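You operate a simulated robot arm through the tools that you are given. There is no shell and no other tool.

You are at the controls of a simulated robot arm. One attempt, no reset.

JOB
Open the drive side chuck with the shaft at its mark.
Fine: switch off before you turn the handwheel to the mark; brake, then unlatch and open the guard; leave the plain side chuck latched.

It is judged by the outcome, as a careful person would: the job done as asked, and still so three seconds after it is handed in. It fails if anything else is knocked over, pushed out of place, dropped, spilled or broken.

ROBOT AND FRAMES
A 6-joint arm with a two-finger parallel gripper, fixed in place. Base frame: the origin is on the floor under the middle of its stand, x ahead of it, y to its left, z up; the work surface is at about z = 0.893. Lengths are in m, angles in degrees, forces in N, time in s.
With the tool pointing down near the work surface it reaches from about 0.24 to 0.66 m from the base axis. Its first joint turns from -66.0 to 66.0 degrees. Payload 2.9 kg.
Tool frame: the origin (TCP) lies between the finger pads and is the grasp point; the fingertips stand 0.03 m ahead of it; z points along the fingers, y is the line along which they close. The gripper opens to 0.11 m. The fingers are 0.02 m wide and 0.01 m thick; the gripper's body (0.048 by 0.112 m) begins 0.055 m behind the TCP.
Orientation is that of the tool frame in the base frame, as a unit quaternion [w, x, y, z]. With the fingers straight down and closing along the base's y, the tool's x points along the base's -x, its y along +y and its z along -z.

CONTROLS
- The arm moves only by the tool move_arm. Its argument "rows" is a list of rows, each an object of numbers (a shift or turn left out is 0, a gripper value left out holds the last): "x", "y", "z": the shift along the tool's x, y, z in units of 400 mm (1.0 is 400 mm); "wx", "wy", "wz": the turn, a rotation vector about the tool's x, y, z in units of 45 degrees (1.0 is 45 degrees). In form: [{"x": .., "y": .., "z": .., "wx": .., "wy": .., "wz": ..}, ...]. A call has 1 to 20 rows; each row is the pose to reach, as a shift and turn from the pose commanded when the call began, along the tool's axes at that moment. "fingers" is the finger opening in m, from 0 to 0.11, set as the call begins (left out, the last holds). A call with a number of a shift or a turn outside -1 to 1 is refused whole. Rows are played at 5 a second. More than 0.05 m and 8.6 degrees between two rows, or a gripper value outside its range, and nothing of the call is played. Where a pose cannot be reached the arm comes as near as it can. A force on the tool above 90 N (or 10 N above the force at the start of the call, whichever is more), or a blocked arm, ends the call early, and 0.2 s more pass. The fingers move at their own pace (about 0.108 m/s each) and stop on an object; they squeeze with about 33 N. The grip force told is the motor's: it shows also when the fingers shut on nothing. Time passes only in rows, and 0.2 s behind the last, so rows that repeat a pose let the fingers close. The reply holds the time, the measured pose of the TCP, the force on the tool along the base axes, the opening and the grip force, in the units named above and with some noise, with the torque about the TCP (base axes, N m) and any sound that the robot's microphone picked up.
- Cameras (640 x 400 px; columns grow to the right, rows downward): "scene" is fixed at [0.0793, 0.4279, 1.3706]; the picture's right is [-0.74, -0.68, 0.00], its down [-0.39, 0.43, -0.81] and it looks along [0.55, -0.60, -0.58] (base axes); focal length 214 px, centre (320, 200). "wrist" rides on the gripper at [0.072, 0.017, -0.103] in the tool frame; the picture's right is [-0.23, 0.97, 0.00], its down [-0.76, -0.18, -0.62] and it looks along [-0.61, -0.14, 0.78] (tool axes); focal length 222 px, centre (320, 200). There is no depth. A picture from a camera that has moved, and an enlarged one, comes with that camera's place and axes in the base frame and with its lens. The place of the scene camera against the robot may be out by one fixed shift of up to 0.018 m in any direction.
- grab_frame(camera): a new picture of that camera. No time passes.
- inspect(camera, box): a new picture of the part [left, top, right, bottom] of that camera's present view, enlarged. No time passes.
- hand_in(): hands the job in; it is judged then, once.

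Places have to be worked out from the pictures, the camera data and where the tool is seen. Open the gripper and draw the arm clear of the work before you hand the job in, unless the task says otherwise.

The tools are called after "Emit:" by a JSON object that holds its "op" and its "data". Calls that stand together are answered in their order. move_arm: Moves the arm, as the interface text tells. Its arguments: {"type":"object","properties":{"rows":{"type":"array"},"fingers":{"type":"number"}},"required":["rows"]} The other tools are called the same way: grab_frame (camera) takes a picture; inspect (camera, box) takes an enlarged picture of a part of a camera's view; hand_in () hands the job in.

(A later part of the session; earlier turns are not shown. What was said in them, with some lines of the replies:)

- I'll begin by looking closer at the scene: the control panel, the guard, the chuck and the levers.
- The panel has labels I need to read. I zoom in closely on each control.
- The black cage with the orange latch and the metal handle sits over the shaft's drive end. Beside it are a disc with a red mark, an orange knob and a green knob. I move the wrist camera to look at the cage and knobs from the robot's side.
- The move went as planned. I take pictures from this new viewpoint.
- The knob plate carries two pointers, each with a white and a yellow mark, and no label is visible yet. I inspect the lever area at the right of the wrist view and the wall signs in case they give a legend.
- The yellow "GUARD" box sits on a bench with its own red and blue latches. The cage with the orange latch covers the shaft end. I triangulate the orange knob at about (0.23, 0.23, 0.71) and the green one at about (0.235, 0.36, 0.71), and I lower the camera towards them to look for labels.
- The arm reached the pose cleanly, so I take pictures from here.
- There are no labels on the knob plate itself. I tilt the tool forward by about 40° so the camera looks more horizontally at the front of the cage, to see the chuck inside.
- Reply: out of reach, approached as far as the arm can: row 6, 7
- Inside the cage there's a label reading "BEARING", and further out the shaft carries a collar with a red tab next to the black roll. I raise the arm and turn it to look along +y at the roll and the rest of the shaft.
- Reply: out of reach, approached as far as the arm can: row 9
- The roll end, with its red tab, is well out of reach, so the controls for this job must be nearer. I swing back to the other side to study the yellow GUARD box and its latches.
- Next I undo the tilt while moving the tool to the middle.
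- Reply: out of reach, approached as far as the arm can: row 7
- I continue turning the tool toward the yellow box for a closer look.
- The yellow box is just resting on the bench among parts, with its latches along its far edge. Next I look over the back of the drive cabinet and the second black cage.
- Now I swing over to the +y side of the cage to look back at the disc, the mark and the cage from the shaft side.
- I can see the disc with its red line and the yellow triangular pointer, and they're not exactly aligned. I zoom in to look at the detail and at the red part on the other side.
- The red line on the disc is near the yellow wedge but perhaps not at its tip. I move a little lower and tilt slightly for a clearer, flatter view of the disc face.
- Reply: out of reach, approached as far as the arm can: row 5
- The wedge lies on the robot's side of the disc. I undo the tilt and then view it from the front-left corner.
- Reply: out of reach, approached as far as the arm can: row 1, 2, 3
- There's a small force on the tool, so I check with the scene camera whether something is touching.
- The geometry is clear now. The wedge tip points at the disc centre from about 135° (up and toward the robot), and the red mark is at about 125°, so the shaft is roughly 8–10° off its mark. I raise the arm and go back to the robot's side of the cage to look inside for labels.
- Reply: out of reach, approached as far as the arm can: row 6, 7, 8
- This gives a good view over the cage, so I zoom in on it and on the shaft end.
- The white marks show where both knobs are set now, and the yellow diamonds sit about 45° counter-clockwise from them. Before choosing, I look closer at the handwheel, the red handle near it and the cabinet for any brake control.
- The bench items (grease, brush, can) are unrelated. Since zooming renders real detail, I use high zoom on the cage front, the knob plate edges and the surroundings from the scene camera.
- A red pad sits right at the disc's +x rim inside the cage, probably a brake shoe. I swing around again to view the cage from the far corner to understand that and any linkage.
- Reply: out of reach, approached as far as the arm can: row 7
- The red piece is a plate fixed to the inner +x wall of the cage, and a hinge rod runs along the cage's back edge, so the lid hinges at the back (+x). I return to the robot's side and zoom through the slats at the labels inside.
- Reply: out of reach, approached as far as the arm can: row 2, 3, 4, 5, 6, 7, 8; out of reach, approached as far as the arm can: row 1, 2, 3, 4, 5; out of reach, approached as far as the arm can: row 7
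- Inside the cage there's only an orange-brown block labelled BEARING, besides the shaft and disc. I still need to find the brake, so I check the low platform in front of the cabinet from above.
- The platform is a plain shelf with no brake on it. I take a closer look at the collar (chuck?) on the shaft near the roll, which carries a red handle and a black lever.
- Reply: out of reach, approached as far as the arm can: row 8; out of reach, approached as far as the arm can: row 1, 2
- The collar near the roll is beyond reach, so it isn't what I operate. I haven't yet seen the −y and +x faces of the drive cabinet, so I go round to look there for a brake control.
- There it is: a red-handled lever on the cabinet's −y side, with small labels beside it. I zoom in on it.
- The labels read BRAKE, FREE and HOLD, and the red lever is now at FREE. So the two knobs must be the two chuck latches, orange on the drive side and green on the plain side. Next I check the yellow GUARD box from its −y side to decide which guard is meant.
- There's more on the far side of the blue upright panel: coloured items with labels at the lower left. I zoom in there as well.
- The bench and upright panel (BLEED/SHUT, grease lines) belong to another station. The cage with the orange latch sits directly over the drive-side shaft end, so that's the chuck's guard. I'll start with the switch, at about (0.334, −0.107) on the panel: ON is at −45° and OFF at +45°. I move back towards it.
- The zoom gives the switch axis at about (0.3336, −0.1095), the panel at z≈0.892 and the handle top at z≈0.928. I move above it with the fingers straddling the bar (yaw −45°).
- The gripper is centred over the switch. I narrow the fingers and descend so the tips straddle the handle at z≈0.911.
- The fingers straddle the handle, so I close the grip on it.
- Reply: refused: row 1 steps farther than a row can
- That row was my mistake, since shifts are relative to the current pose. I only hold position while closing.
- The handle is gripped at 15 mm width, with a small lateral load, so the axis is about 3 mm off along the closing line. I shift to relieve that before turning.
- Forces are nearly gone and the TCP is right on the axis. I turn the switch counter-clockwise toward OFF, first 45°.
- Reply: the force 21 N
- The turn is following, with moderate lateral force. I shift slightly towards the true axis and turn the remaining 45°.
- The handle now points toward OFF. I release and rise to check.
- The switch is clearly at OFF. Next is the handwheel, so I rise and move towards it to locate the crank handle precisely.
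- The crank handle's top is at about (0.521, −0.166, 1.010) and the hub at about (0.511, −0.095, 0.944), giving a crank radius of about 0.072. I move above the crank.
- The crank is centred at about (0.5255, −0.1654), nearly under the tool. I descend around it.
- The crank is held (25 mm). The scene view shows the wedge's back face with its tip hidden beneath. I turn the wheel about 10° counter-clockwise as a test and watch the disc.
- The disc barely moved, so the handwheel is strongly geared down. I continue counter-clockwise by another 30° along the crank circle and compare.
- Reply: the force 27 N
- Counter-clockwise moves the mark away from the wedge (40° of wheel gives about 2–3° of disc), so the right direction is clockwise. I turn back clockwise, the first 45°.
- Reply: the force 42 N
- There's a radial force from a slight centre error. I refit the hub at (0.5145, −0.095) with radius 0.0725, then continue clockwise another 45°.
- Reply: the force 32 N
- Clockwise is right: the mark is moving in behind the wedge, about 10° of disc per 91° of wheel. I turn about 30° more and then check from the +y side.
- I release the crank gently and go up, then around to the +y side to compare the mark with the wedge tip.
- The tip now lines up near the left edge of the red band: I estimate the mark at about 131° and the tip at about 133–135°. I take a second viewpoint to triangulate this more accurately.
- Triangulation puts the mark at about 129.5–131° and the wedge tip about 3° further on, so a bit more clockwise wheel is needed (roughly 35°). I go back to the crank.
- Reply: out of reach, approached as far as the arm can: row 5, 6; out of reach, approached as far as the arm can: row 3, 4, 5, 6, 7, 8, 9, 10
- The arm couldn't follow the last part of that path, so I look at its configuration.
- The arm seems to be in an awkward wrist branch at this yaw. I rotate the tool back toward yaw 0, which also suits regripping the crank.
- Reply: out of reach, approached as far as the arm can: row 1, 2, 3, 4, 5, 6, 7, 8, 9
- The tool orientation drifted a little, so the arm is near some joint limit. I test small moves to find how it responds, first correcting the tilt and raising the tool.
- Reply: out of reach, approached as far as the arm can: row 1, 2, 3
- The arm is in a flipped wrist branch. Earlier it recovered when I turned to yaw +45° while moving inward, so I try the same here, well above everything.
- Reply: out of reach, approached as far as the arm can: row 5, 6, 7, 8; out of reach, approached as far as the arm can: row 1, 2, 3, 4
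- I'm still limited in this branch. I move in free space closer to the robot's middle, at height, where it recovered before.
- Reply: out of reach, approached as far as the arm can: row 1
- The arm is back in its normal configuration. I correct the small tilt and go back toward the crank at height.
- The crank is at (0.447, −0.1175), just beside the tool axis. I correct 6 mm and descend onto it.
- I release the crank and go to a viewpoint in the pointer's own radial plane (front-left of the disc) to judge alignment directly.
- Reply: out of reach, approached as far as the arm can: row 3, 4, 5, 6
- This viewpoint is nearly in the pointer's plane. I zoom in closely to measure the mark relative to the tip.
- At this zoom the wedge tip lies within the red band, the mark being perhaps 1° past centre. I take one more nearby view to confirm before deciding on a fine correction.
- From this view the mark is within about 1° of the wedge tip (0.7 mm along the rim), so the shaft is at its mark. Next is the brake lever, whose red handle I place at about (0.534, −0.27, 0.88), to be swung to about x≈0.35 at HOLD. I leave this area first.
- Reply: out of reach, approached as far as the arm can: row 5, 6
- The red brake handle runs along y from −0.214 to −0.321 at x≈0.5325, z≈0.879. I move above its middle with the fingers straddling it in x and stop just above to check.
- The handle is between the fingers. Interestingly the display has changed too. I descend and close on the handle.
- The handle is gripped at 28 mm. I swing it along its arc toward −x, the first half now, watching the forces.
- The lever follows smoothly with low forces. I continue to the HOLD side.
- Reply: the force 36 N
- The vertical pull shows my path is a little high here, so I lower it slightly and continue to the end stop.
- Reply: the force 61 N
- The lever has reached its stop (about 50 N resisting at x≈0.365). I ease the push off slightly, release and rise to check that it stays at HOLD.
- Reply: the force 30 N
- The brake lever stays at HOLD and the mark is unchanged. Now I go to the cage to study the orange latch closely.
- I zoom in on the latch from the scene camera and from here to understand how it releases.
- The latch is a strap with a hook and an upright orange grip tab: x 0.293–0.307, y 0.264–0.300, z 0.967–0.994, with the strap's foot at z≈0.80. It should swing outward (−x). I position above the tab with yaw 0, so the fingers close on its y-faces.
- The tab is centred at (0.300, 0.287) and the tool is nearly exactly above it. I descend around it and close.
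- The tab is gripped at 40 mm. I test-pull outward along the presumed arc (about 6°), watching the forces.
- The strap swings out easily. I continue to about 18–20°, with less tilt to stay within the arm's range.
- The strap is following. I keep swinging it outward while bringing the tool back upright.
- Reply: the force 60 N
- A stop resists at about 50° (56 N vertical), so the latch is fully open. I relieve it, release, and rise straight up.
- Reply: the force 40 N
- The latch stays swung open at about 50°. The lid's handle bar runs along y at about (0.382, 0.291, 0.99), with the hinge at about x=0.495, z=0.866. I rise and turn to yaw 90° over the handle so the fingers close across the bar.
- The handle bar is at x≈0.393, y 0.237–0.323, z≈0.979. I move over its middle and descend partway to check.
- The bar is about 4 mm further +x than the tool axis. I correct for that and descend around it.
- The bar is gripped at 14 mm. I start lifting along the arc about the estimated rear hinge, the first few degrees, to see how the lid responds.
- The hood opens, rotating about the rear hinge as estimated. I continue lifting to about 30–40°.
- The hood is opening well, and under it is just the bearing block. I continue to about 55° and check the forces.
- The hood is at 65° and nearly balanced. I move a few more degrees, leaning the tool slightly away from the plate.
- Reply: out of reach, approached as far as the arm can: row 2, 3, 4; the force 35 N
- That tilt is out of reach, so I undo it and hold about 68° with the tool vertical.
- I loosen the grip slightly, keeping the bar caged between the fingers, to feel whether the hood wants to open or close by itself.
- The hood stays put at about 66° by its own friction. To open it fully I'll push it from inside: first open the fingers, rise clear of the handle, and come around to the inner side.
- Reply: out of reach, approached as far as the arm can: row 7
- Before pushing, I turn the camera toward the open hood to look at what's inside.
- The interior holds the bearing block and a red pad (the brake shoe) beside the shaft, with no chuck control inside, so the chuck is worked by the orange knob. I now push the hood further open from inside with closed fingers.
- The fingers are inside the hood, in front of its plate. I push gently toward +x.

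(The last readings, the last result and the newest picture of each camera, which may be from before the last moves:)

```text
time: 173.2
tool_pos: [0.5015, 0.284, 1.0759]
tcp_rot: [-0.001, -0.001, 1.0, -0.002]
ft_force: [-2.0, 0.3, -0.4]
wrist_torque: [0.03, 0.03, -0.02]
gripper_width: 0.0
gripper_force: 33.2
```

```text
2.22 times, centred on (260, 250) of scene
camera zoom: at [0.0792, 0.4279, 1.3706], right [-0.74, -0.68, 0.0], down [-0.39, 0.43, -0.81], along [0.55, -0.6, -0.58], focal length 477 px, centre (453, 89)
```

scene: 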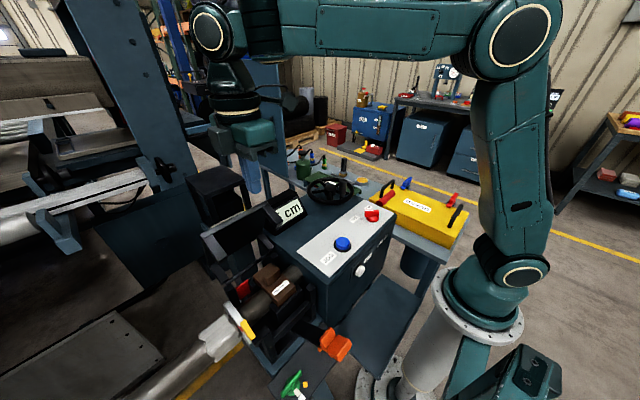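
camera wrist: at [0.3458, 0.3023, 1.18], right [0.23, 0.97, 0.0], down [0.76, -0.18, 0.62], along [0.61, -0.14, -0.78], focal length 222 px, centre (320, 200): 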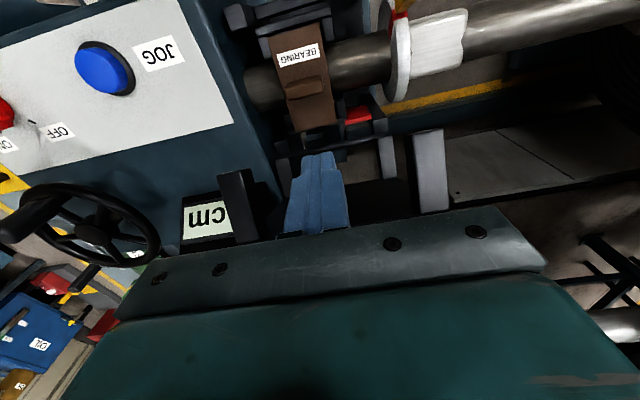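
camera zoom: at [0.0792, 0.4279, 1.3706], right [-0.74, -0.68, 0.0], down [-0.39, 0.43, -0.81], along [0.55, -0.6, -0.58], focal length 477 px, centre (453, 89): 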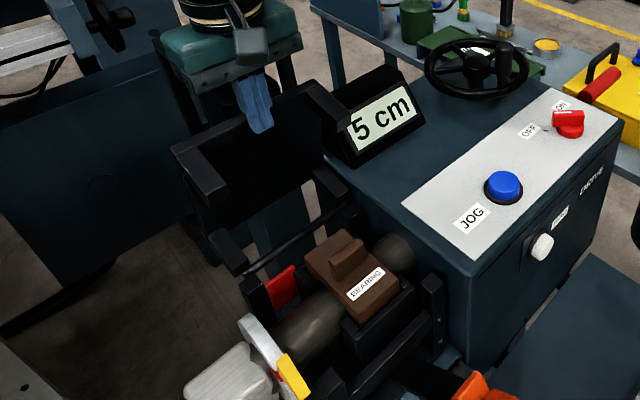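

It opens with hardly any force. I continue pushing.

Emit:
{"op": "move_arm", "data": {"rows": [{"x": -0.025, "z": 0.005}, {"x": -0.05, "z": 0.01}, {"x": -0.075, "z": 0.015}, {"x": -0.1, "z": 0.02}, {"x": -0.125, "z": 0.025}, {"x": -0.15, "z": 0.03}, {"x": -0.17, "z": 0.035}]}}

Emit:
{"op": "inspect", "data": {"camera": "scene", "box": [180, 160, 340, 340]}}

```text
time: 174.8
tool_pos: [0.5678, 0.2842, 1.0613]
tcp_rot: [-0.001, -0.001, 1.0, 0.0]
ft_force: [0.3, -0.5, 0.2]
wrist_torque: [0.02, 0.0, -0.02]
gripper_width: 0.0001
gripper_force: 32.9
```

```text
2.22 times, centred on (260, 250) of scene
camera zoom: at [0.0793, 0.4279, 1.3706], right [-0.74, -0.68, 0.0], down [-0.39, 0.43, -0.81], along [0.55, -0.6, -0.58], focal length 477 px, centre (453, 89)
```

zoom: 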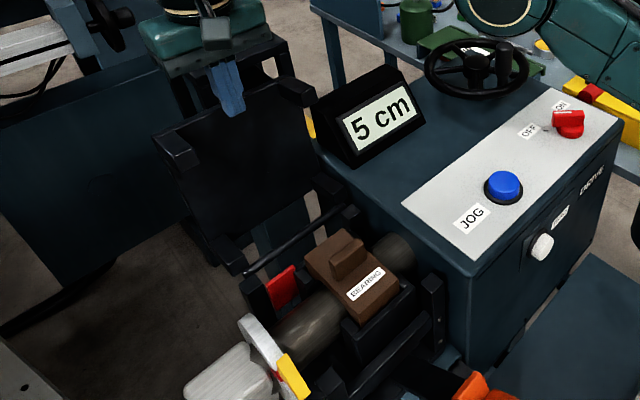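

The hood is about vertical or slightly beyond. I push another couple of centimetres to see if it has a stop.

Emit:
{"op": "move_arm", "data": {"rows": [{"x": -0.02, "z": 0.005}, {"x": -0.04, "z": 0.01}, {"x": -0.06, "z": 0.015}]}}

Emit:
{"op": "inspect", "data": {"camera": "scene", "box": [180, 160, 340, 340]}}

```text
time: 175.6
tool_pos: [0.575, 0.2848, 1.06]
tcp_rot: [-0.017, -0.006, 1.0, -0.01]
ft_force: [-24.0, -5.0, 8.6]
wrist_torque: [-0.41, 0.64, 0.01]
gripper_width: 0.0
gripper_force: 32.5
out of reach, approached as far as the arm can: row 3
stopped in row 3: the force on the tool passed its limit at 97 N (the readings are from after the stop); the commanded pose is now the measured one
```

```text
2.22 times, centred on (260, 250) of scene
camera zoom: at [0.0785, 0.4277, 1.3707], right [-0.74, -0.68, 0.0], down [-0.39, 0.43, -0.81], along [0.55, -0.6, -0.58], focal length 477 px, centre (453, 89)
```

zoom: 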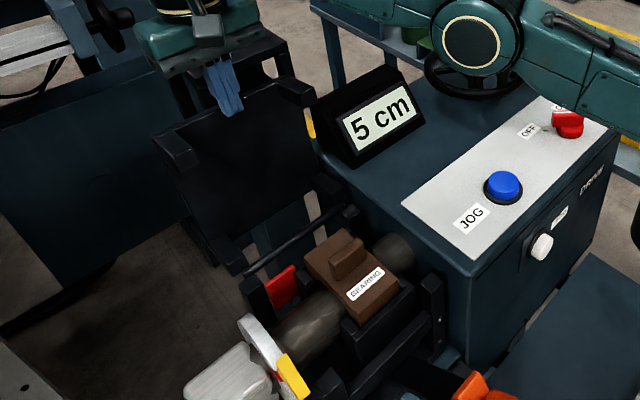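

That's the hood's end stop (97 N), so it's fully open. I back off and rise clear.

Emit:
{"op": "move_arm", "data": {"rows": [{"x": 0.04}, {"x": 0.09}, {"x": 0.15}, {"x": 0.2, "z": -0.06}, {"x": 0.25, "z": -0.14}, {"x": 0.3, "z": -0.22}, {"x": 0.35, "z": -0.3}]}}

Emit:
{"op": "inspect", "data": {"camera": "scene", "box": [180, 160, 340, 340]}}

Emit:
{"op": "grab_frame", "data": {"camera": "wrist"}}

```text
time: 177.2
tool_pos: [0.44, 0.2829, 1.1836]
tcp_rot: [-0.014, -0.005, 1.0, -0.008]
ft_force: [-0.5, 0.3, 0.7]
wrist_torque: [0.03, 0.03, -0.02]
gripper_width: 0.0001
gripper_force: 33.1
```

```text
2.22 times, centred on (260, 250) of scene
camera zoom: at [0.0793, 0.4279, 1.3706], right [-0.74, -0.68, 0.0], down [-0.39, 0.43, -0.81], along [0.55, -0.6, -0.58], focal length 477 px, centre (453, 89)
```

zoom: 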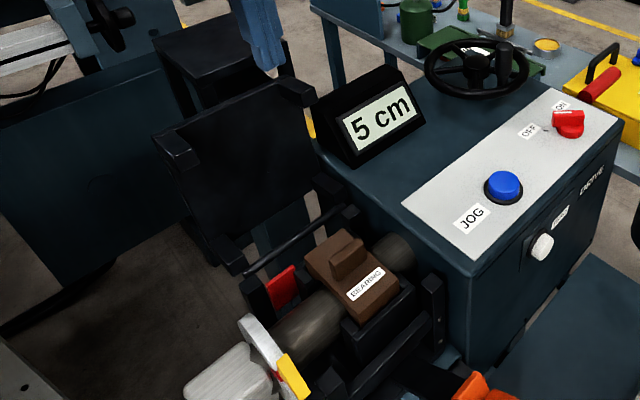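

```text
taken
camera wrist: at [0.3689, 0.3025, 1.2889], right [0.22, 0.98, -0.02], down [0.78, -0.16, 0.61], along [0.59, -0.15, -0.8], focal length 222 px, centre (320, 200)
```

wrist: 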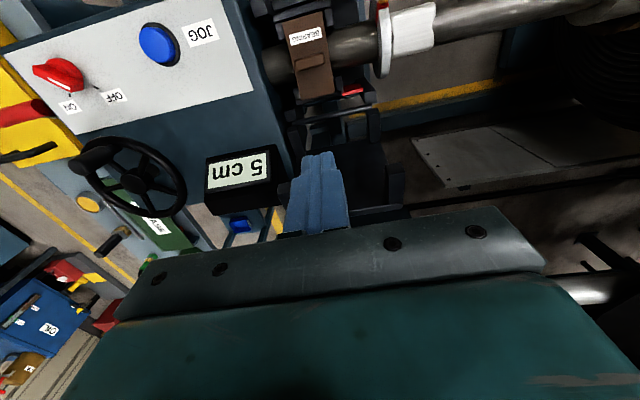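

The hood stays fully open. Next is the drive-side chuck: the orange knob (drive end of the plate), to be turned from its white mark to the yellow one, about 45° counter-clockwise. The open latch strap leans close to it, so I first look from the cabinet side.

Emit:
{"op": "move_arm", "data": {"rows": [{"x": 0.066, "y": -0.05, "wx": -0.0025, "wy": -0.0045, "wz": -0.055}, {"x": 0.131, "y": -0.1, "wx": -0.005, "wy": -0.009, "wz": -0.11}, {"x": 0.197, "y": -0.153, "z": 0.01, "wx": -0.0076, "wy": -0.0134, "wz": -0.166}, {"x": 0.262, "y": -0.204, "z": 0.02, "wx": -0.01, "wy": -0.018, "wz": -0.222}, {"x": 0.328, "y": -0.255, "z": 0.035, "wx": -0.0127, "wy": -0.022, "wz": -0.277}, {"x": 0.394, "y": -0.306, "z": 0.05, "wx": -0.015, "wy": -0.027, "wz": -0.333}, {"x": 0.459, "y": -0.357, "z": 0.06, "wx": -0.018, "wy": -0.031, "wz": -0.388}, {"x": 0.525, "y": -0.4075, "z": 0.075, "wx": -0.0204, "wy": -0.0357, "wz": -0.444}]}}

Emit:
{"op": "grab_frame", "data": {"camera": "wrist"}}

Emit:
{"op": "inspect", "data": {"camera": "wrist", "box": [300, 0, 460, 120]}}

```text
time: 178.9
tool_pos: [0.2296, 0.119, 1.1618]
tcp_rot: [-0.001, -0.178, 0.984, 0.003]
ft_force: [-0.3, -0.5, 0.3]
wrist_torque: [-0.02, -0.03, 0.01]
gripper_width: 0.0
gripper_force: 33.2
```

```text
taken
camera wrist: at [0.1555, 0.1102, 1.265], right [-0.13, 0.99, 0.0], down [0.78, 0.1, 0.62], along [0.62, 0.08, -0.78], focal length 222 px, centre (320, 200)
```

wrist: 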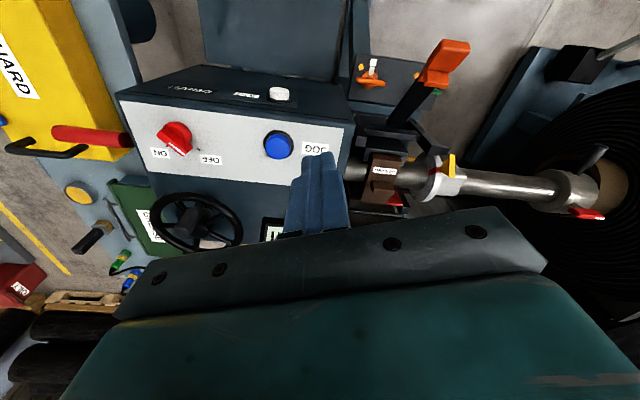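

```text
3.33 times, centred on (380, 60) of wrist
camera zoom: at [0.1555, 0.1102, 1.265], right [-0.13, 0.99, 0.0], down [0.78, 0.1, 0.62], along [0.62, 0.08, -0.78], focal length 740 px, centre (120, 667)
```

zoom: 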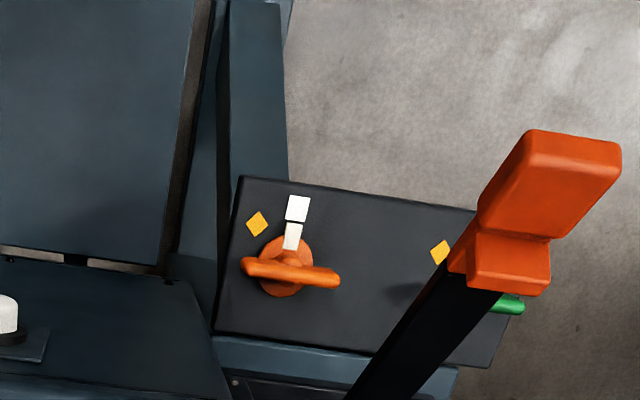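

The view is clear: knob axis at about (0.239, 0.236), bar along y from about 0.203 to 0.265, bar top at z≈0.753, with the yellow diamond 45° counter-clockwise. There isn't room beside the strap to grip and twist, so I'll push the bar's −y end toward +x with closed fingers. I move above that spot with yaw 0.

Emit:
{"op": "move_arm", "data": {"rows": [{"x": -0.007, "y": 0.044, "z": 0.06, "wz": 0.091}, {"x": -0.014, "y": 0.088, "z": 0.13, "wz": 0.182}, {"x": -0.021, "y": 0.131, "z": 0.2, "wz": 0.274}, {"x": -0.028, "y": 0.175, "z": 0.28, "wz": 0.365}, {"x": -0.035, "y": 0.21, "z": 0.35, "wz": 0.456}]}}

Emit:
{"op": "grab_frame", "data": {"camera": "wrist"}}

Emit:
{"op": "grab_frame", "data": {"camera": "scene"}}

```text
time: 180.2
tool_pos: [0.2148, 0.204, 1.023]
tcp_rot: [-0.001, 0.001, 1.0, 0.003]
ft_force: [0.4, 0.7, 0.4]
wrist_torque: [0.0, 0.01, -0.01]
gripper_width: 0.0001
gripper_force: 32.9
```

```text
taken
camera wrist: at [0.1414, 0.2226, 1.127], right [0.23, 0.97, 0.0], down [0.76, -0.18, 0.62], along [0.61, -0.14, -0.78], focal length 222 px, centre (320, 200)
```

wrist: 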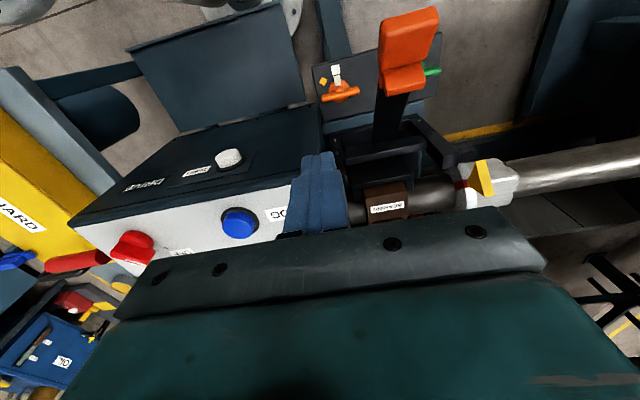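

```text
taken
```

scene: 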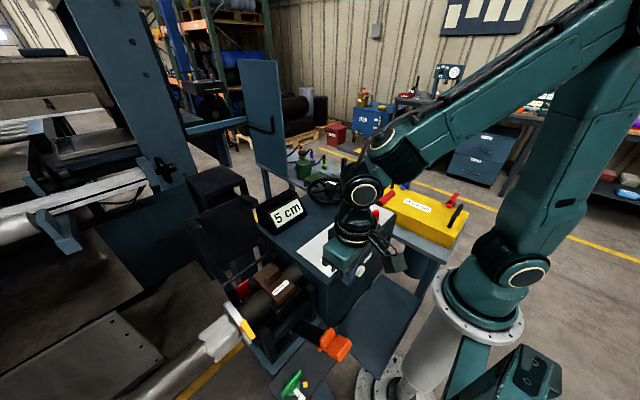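

Emit:
{"op": "inspect", "data": {"camera": "wrist", "box": [300, 50, 400, 130]}}

```text
5.00 times, centred on (350, 90) of wrist
camera zoom: at [0.1414, 0.2226, 1.127], right [0.23, 0.97, 0.0], down [0.76, -0.18, 0.62], along [0.61, -0.14, -0.78], focal length 1111 px, centre (170, 750)
```

zoom: 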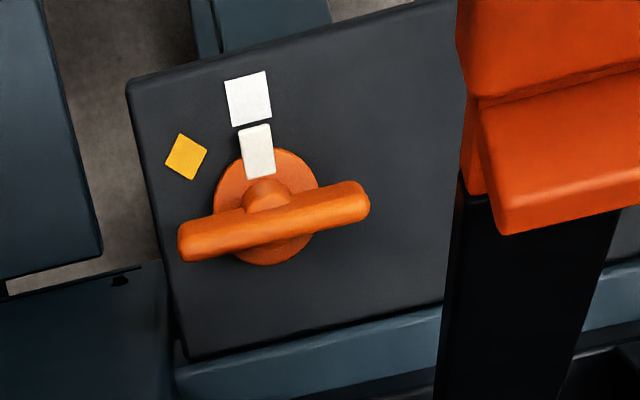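

The knob bar spans y 0.207–0.266 at x≈0.237, with its axis at about (0.2385, 0.2365). I descend beside the bar's −y end in two stages, checking clearance from the strap.

Emit:
{"op": "move_arm", "data": {"rows": [{"x": 0.004, "y": 0.006, "z": 0.08}, {"x": 0.006, "y": 0.008, "z": 0.16}, {"x": 0.006, "y": 0.008, "z": 0.24}, {"x": 0.006, "y": 0.008, "z": 0.32}, {"x": 0.006, "y": 0.008, "z": 0.4}, {"x": 0.006, "y": 0.008, "z": 0.47}]}}

Emit:
{"op": "grab_frame", "data": {"camera": "wrist"}}

Emit:
{"op": "inspect", "data": {"camera": "scene", "box": [280, 260, 400, 380]}}

```text
time: 181.6
tool_pos: [0.2119, 0.2081, 0.8335]
tcp_rot: [0.0, 0.001, 1.0, 0.002]
ft_force: [-0.1, -0.7, -0.3]
wrist_torque: [0.03, 0.01, 0.04]
gripper_width: 0.0003
gripper_force: 32.9
```

```text
taken
camera wrist: at [0.1382, 0.2243, 0.9368], right [0.23, 0.97, 0.0], down [0.76, -0.18, 0.62], along [0.61, -0.14, -0.78], focal length 222 px, centre (320, 200)
```

wrist: 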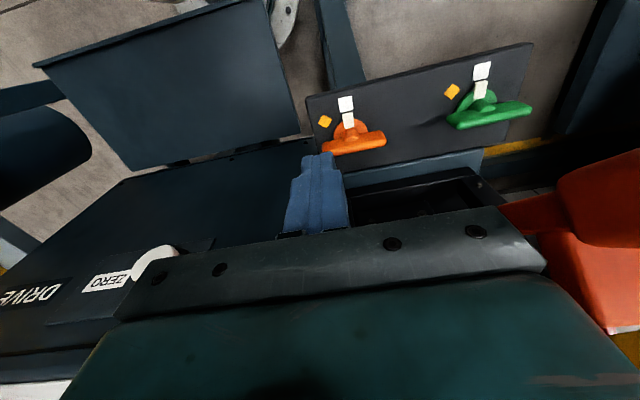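

```text
3.33 times, centred on (340, 320) of scene
camera zoom: at [0.0793, 0.4279, 1.3706], right [-0.74, -0.68, 0.0], down [-0.39, 0.43, -0.81], along [0.55, -0.6, -0.58], focal length 715 px, centre (253, -200)
```

zoom: 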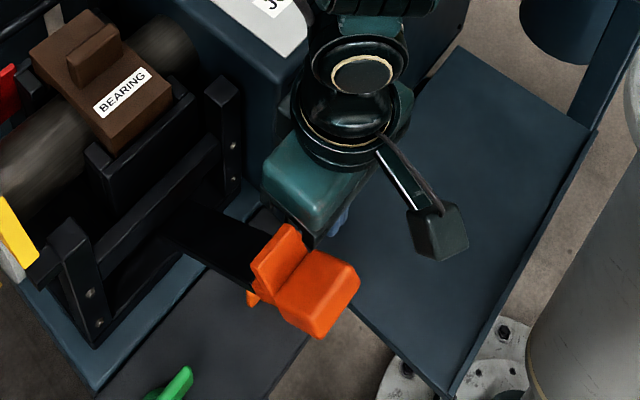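

There's still clearance from the strap and no contact force. I descend the last 7 cm so the tips are level with the bar.

Emit:
{"op": "move_arm", "data": {"rows": [{"z": 0.05}, {"z": 0.1}, {"z": 0.145}, {"z": 0.176}]}}

Emit:
{"op": "grab_frame", "data": {"camera": "wrist"}}

```text
time: 182.6
tool_pos: [0.2127, 0.2097, 0.7624]
tcp_rot: [0.0, 0.0, 1.0, 0.002]
ft_force: [0.9, -0.3, 0.6]
wrist_torque: [0.04, 0.0, 0.02]
gripper_width: 0.0
gripper_force: 32.9
```

```text
taken
camera wrist: at [0.1396, 0.2266, 0.8669], right [0.23, 0.97, 0.0], down [0.76, -0.18, 0.62], along [0.61, -0.14, -0.78], focal length 222 px, centre (320, 200)
```

wrist: 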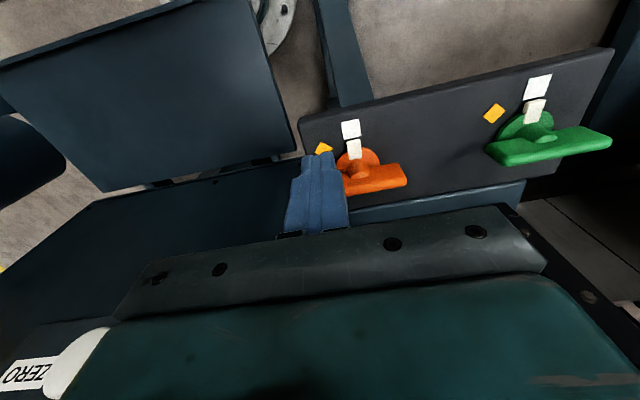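

The finger is now just in front of the bar's −y end. I push toward +x in small steps.

Emit:
{"op": "move_arm", "data": {"rows": [{"x": -0.01}, {"x": -0.02}, {"x": -0.03}, {"x": -0.04}]}}

Emit:
{"op": "inspect", "data": {"camera": "wrist", "box": [270, 90, 450, 220]}}

```text
time: 183.6
tool_pos: [0.2261, 0.2084, 0.762]
tcp_rot: [-0.003, -0.001, 1.0, 0.001]
ft_force: [-8.5, 2.0, 2.9]
wrist_torque: [0.06, 0.17, 0.03]
gripper_width: 0.0
gripper_force: 33.1
```

```text
3.08 times, centred on (360, 155) of wrist
camera zoom: at [0.1539, 0.2262, 0.8673], right [0.23, 0.97, 0.0], down [0.77, -0.18, 0.62], along [0.6, -0.14, -0.79], focal length 684 px, centre (197, 338)
```

zoom: 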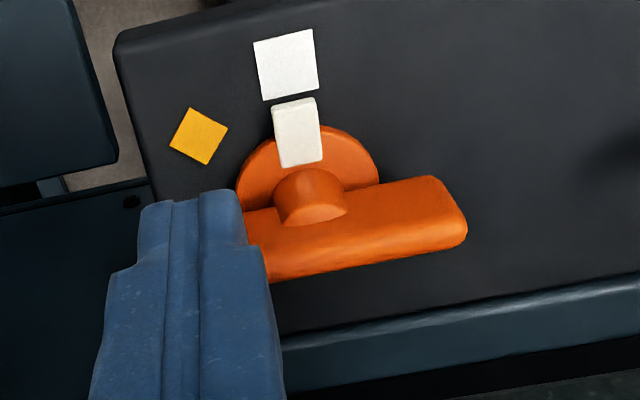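

Emit:
{"op": "move_arm", "data": {"rows": [{"x": -0.006}, {"x": -0.012}, {"x": -0.018}]}}

Emit:
{"op": "inspect", "data": {"camera": "wrist", "box": [270, 90, 450, 220]}}

```text
time: 184.3
tool_pos: [0.2359, 0.209, 0.7613]
tcp_rot: [-0.002, 0.0, 1.0, 0.002]
ft_force: [-8.6, -1.9, -0.3]
wrist_torque: [-0.02, 0.2, 0.08]
gripper_width: 0.0
gripper_force: 32.9
```

```text
3.08 times, centred on (360, 155) of wrist
camera zoom: at [0.1623, 0.2261, 0.8669], right [0.23, 0.97, 0.0], down [0.76, -0.18, 0.62], along [0.6, -0.14, -0.78], focal length 684 px, centre (197, 338)
```

zoom: 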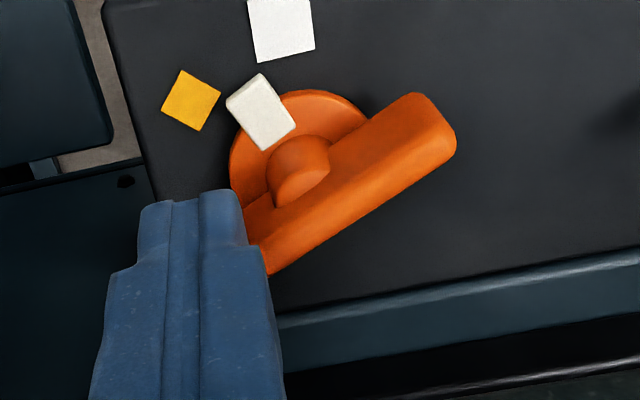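

The knob turns: the pointer is about halfway to the yellow mark. I continue a little at a time.

Emit:
{"op": "move_arm", "data": {"rows": [{"x": -0.005}, {"x": -0.01}, {"x": -0.014}]}}

Emit:
{"op": "inspect", "data": {"camera": "wrist", "box": [270, 90, 450, 220]}}

```text
time: 185.2
tool_pos: [0.2406, 0.2105, 0.7628]
tcp_rot: [0.0, 0.0, 1.0, 0.003]
ft_force: [-4.8, 1.1, -0.5]
wrist_torque: [0.01, 0.11, 0.06]
gripper_width: 0.0
gripper_force: 33.2
```

```text
3.08 times, centred on (360, 155) of wrist
camera zoom: at [0.1682, 0.227, 0.8672], right [0.23, 0.97, 0.0], down [0.76, -0.18, 0.62], along [0.61, -0.14, -0.78], focal length 684 px, centre (197, 338)
```

zoom: 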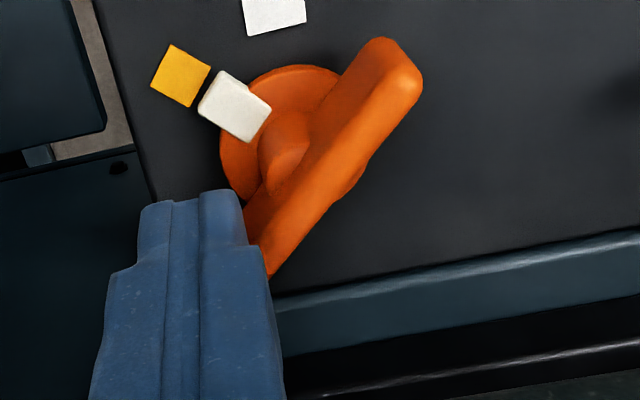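

Emit:
{"op": "move_arm", "data": {"rows": [{"x": -0.003}, {"x": -0.006}]}}

Emit:
{"op": "inspect", "data": {"camera": "wrist", "box": [270, 80, 450, 210]}}

```text
time: 185.8
tool_pos: [0.2434, 0.2084, 0.7627]
tcp_rot: [-0.001, 0.0, 1.0, 0.003]
ft_force: [-4.8, -0.3, 1.1]
wrist_torque: [-0.02, 0.12, 0.04]
gripper_width: 0.0
gripper_force: 32.9
```

```text
3.08 times, centred on (360, 145) of wrist
camera zoom: at [0.1703, 0.227, 0.8672], right [0.23, 0.97, 0.0], down [0.76, -0.18, 0.62], along [0.61, -0.14, -0.78], focal length 684 px, centre (197, 369)
```

zoom: 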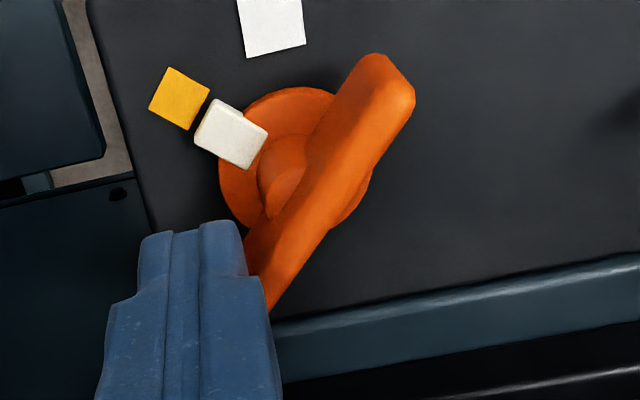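

The pointer now lines up with the yellow mark (both at about 227° by my measure). I give a tiny extra nudge to see whether the knob is at its stop.

Emit:
{"op": "move_arm", "data": {"rows": [{"x": -0.0025}, {"x": -0.0025}]}}

Emit:
{"op": "inspect", "data": {"camera": "wrist", "box": [270, 80, 450, 210]}}

```text
time: 186.3
tool_pos: [0.2433, 0.2102, 0.7633]
tcp_rot: [-0.001, 0.0, 1.0, 0.002]
ft_force: [-3.9, -0.4, 1.6]
wrist_torque: [-0.01, 0.1, 0.02]
gripper_width: 0.0
gripper_force: 33.0
```

```text
3.08 times, centred on (360, 145) of wrist
camera zoom: at [0.171, 0.227, 0.867], right [0.23, 0.97, 0.0], down [0.76, -0.18, 0.62], along [0.61, -0.14, -0.78], focal length 684 px, centre (197, 369)
```

zoom: 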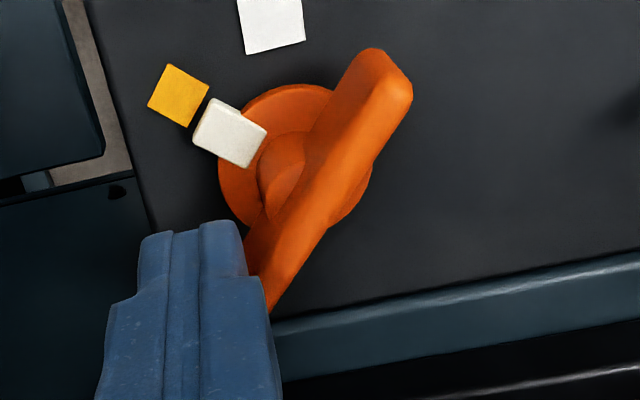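

The pointer sits on the yellow mark with no stop beyond, so I stop here. I back the finger off and rise straight up.

Emit:
{"op": "move_arm", "data": {"rows": [{"x": 0.03}, {"x": 0.06}, {"x": 0.07, "z": -0.05}, {"x": 0.07, "z": -0.13}, {"x": 0.07, "z": -0.22}, {"x": 0.07, "z": -0.31}, {"x": 0.07, "z": -0.4}, {"x": 0.07, "z": -0.5}, {"x": 0.07, "z": -0.6}, {"x": 0.07, "z": -0.7}, {"x": 0.07, "z": -0.8}]}}

Emit:
{"op": "grab_frame", "data": {"camera": "wrist"}}

Emit:
{"op": "grab_frame", "data": {"camera": "scene"}}

```text
time: 188.8
tool_pos: [0.2171, 0.2059, 1.0827]
tcp_rot: [-0.002, 0.0, 1.0, 0.002]
ft_force: [-0.3, 0.5, -0.1]
wrist_torque: [-0.04, 0.02, -0.01]
gripper_width: 0.0002
gripper_force: 32.8
```

```text
taken
camera wrist: at [0.144, 0.2251, 1.188], right [0.23, 0.97, 0.0], down [0.76, -0.18, 0.62], along [0.6, -0.14, -0.78], focal length 222 px, centre (320, 200)
```

wrist: 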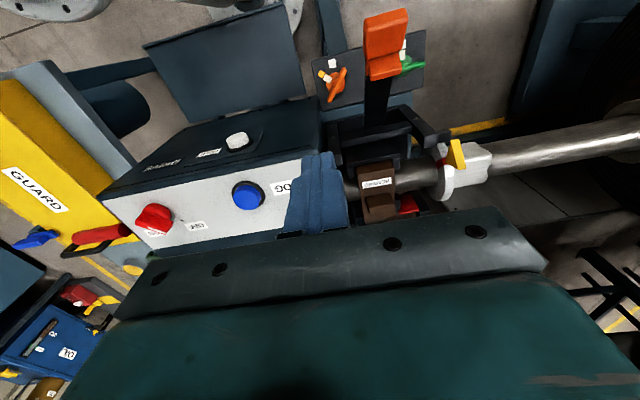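

```text
taken
```

scene: 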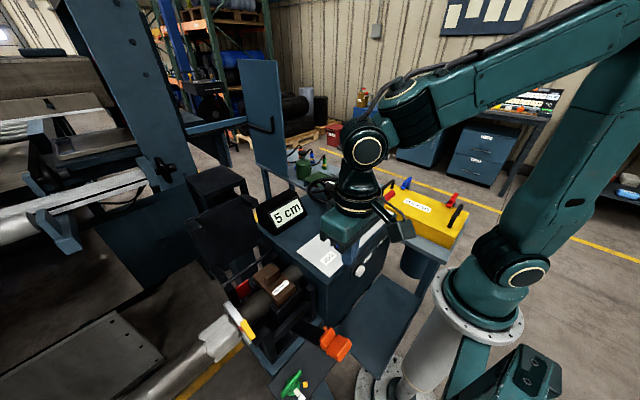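

Emit:
{"op": "inspect", "data": {"camera": "wrist", "box": [300, 40, 440, 140]}}

Emit:
{"op": "inspect", "data": {"camera": "wrist", "box": [330, 130, 520, 240]}}

Emit:
{"op": "inspect", "data": {"camera": "scene", "box": [200, 200, 360, 400]}}

Emit:
{"op": "inspect", "data": {"camera": "scene", "box": [210, 290, 290, 360]}}

```text
4.00 times, centred on (370, 90) of wrist
camera zoom: at [0.144, 0.2251, 1.188], right [0.23, 0.97, 0.0], down [0.76, -0.18, 0.62], along [0.6, -0.14, -0.78], focal length 888 px, centre (120, 640)
```

zoom: 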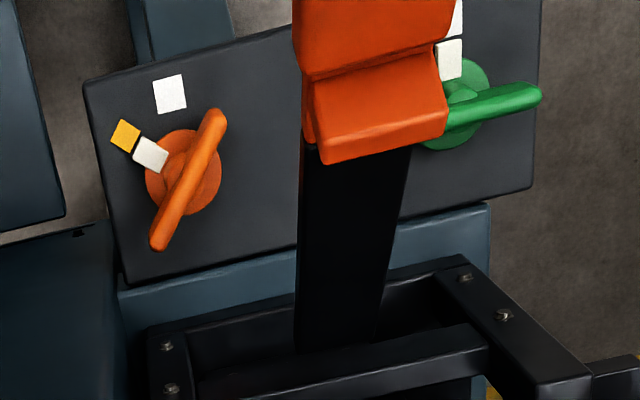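

```text
3.37 times, centred on (425, 185) of wrist
camera zoom: at [0.144, 0.2251, 1.188], right [0.23, 0.97, 0.0], down [0.76, -0.18, 0.62], along [0.6, -0.14, -0.78], focal length 748 px, centre (-34, 250)
```

zoom: 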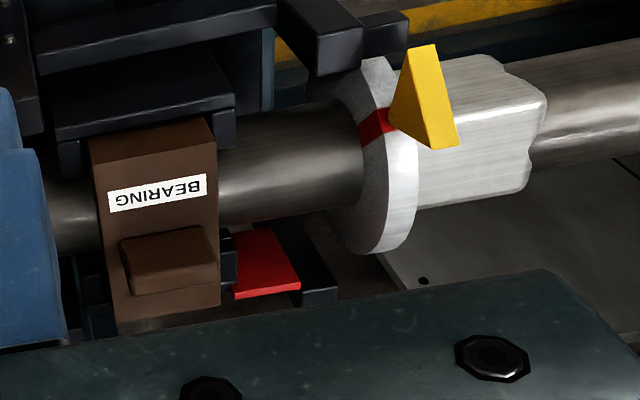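

```text
2.00 times, centred on (280, 300) of scene
camera zoom: at [0.0793, 0.4279, 1.3706], right [-0.74, -0.68, 0.0], down [-0.39, 0.43, -0.81], along [0.55, -0.6, -0.58], focal length 429 px, centre (400, 0)
```

zoom: 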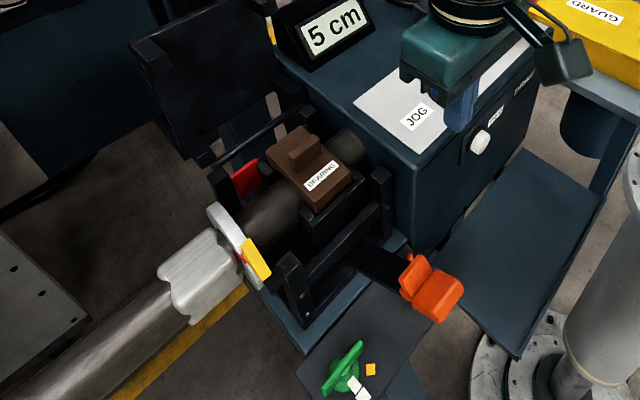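

```text
5.71 times, centred on (250, 325) of scene
camera zoom: at [0.0793, 0.4279, 1.3706], right [-0.74, -0.68, 0.0], down [-0.39, 0.43, -0.81], along [0.55, -0.6, -0.58], focal length 1226 px, centre (720, -514)
```

zoom: 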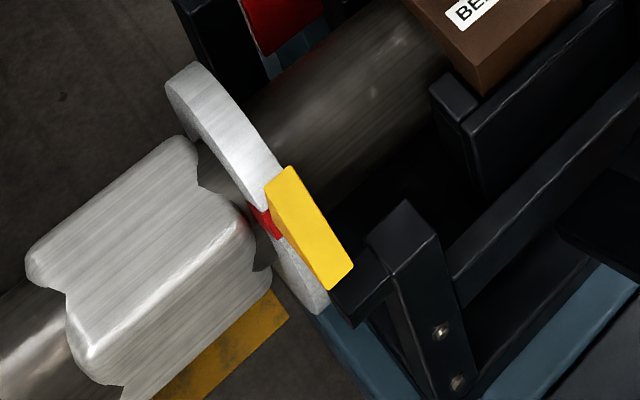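

Everything looks right: the orange pointer is on the yellow mark, green still on white, hood fully open, wedge tip on the red mark. I rise and take a look at the whole shaft and collar to check that nothing else moved.

Emit:
{"op": "move_arm", "data": {"fingers": 0.11, "rows": [{"x": -0.03, "y": 0.02, "z": -0.1}, {"x": -0.08, "y": 0.06, "z": -0.18}, {"x": -0.13, "y": 0.1, "z": -0.25}, {"x": -0.18, "y": 0.14, "z": -0.28}, {"x": -0.235, "y": 0.1675, "z": -0.28}]}}

Emit:
{"op": "grab_frame", "data": {"camera": "wrist"}}

Emit:
{"op": "inspect", "data": {"camera": "wrist", "box": [480, 0, 640, 130]}}

Emit:
{"op": "inspect", "data": {"camera": "wrist", "box": [340, 60, 440, 150]}}

```text
time: 189.9
tool_pos: [0.3103, 0.275, 1.1959]
tcp_rot: [-0.001, 0.0, 1.0, 0.002]
ft_force: [0.7, -0.4, -0.7]
wrist_torque: [0.02, 0.01, -0.02]
gripper_width: 0.1098
gripper_force: 0.1
```

```text
taken
camera wrist: at [0.237, 0.2927, 1.2999], right [0.23, 0.97, 0.0], down [0.76, -0.18, 0.62], along [0.6, -0.14, -0.78], focal length 222 px, centre (320, 200)
```

wrist: 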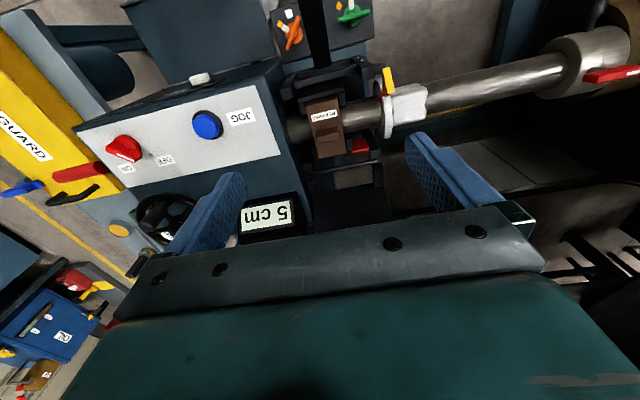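

```text
3.08 times, centred on (560, 65) of wrist
camera zoom: at [0.237, 0.2927, 1.2999], right [0.23, 0.97, 0.0], down [0.76, -0.18, 0.62], along [0.6, -0.14, -0.78], focal length 684 px, centre (-418, 615)
```

zoom: 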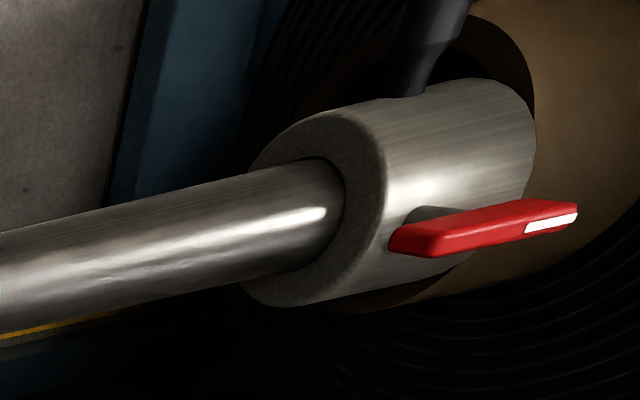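

```text
4.44 times, centred on (390, 105) of wrist
camera zoom: at [0.237, 0.2927, 1.2999], right [0.23, 0.97, 0.0], down [0.76, -0.18, 0.62], along [0.6, -0.14, -0.78], focal length 987 px, centre (9, 622)
```

zoom: 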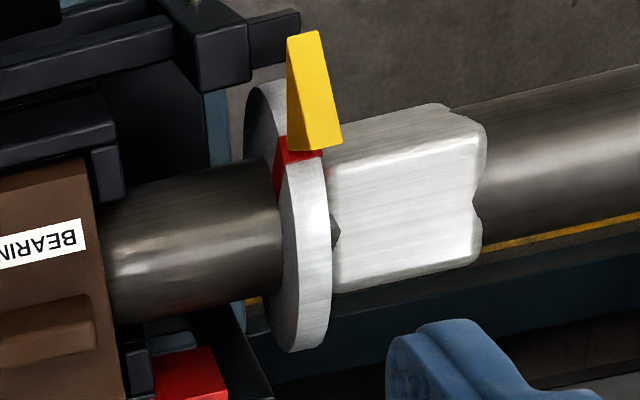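

Nothing else has moved. The shaft is at its mark, the brake at HOLD, the hood open, the orange (drive) chuck knob on its open mark and the green one untouched. With the gripper open, I draw the arm back to its starting pose.

Emit:
{"op": "move_arm", "data": {"rows": [{"x": -0.02, "y": -0.09, "z": -0.04}, {"x": -0.041, "y": -0.18, "z": -0.08}, {"x": -0.062, "y": -0.275, "z": -0.12}, {"x": -0.082, "y": -0.367, "z": -0.16}, {"x": -0.103, "y": -0.458, "z": -0.19}, {"x": -0.123, "y": -0.55, "z": -0.21}, {"x": -0.144, "y": -0.642, "z": -0.225}, {"x": -0.165, "y": -0.733, "z": -0.225}, {"x": -0.185, "y": -0.825, "z": -0.225}]}}

Emit:
{"op": "grab_frame", "data": {"camera": "scene"}}

Emit:
{"op": "grab_frame", "data": {"camera": "wrist"}}

Emit:
{"op": "inspect", "data": {"camera": "scene", "box": [180, 140, 480, 400]}}

```text
time: 191.9
tool_pos: [0.3851, -0.0578, 1.2811]
tcp_rot: [0.0, 0.0, 1.0, 0.002]
ft_force: [0.1, -0.6, -0.8]
wrist_torque: [0.06, -0.03, 0.04]
gripper_width: 0.11
gripper_force: 0.1
```

```text
taken
```

scene: 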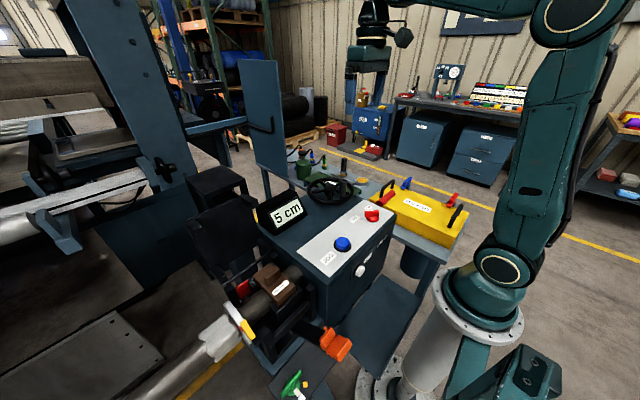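

```text
taken
camera wrist: at [0.3124, -0.0409, 1.3864], right [0.23, 0.97, 0.0], down [0.76, -0.18, 0.62], along [0.61, -0.14, -0.78], focal length 222 px, centre (320, 200)
```

wrist: 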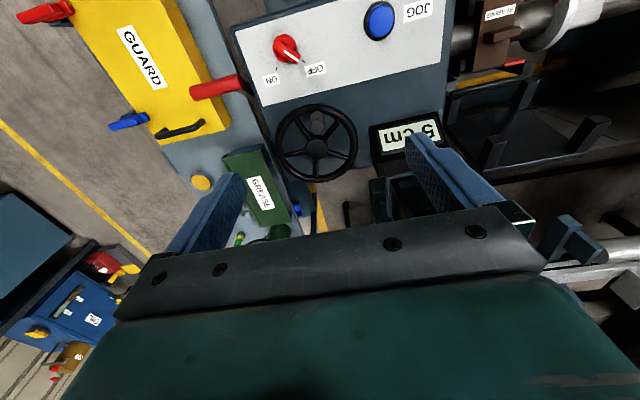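

```text
1.54 times, centred on (330, 270) of scene
camera zoom: at [0.0792, 0.4279, 1.3706], right [-0.74, -0.68, 0.0], down [-0.39, 0.43, -0.81], along [0.55, -0.6, -0.58], focal length 330 px, centre (305, 92)
```

zoom: 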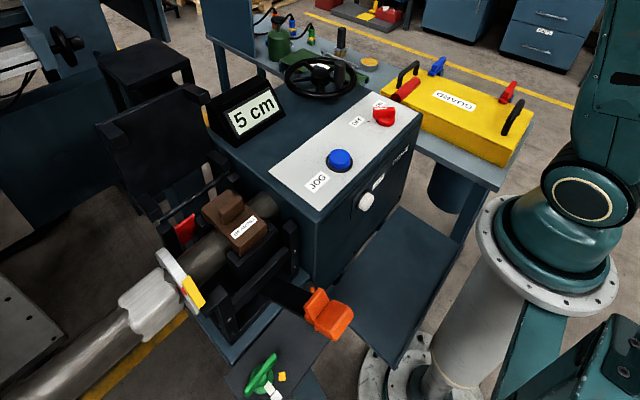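

All states check out: switch OFF, mark at the pointer, brake HOLD, latch and hood open, orange drive-side chuck on its open mark, green plain-side chuck still latched, and the arm clear with the gripper open. I hand the job in.

Emit:
{"op": "hand_in", "data": {}}

```text
The job is handed in.
```

I handed the job in with the drive side chuck open and the shaft at its mark. The result of the judging hasn't come back to me.

- **Switch:** I turned it to OFF before touching the handwheel.
- **Shaft mark:** I turned the handwheel clockwise until the red mark met the yellow pointer. I measured it about 1° past centre, with the pointer tip well inside the red band. The length counter moved from 0 to 5 cm while I did this.
- **Brake:** The red lever on the cabinet is at HOLD, against its stop.
- **Guard:** I swung the orange latch out and opened the black hood over the drive-side bearing to its stop. It stays open on its own.
- **Drive side chuck:** I turned the orange knob from its white mark to the yellow mark.
- **Plain side chuck:** I didn't touch the green knob. It is still on its white mark.

Two things I had to infer, because nothing was labelled:

- **Which knob is which:** I took orange as the drive side because it sits nearest the DRIVE cabinet, and green as the plain side. I also took the yellow mark to mean open.
- **Which guard:** A separate yellow box on the bench is labelled GUARD. I left it alone because it doesn't cover the shaft, and opened the hood over the drive-side shaft end instead.

I saw nothing else moved or knocked. The gripper is open and the arm is back close to its starting position.
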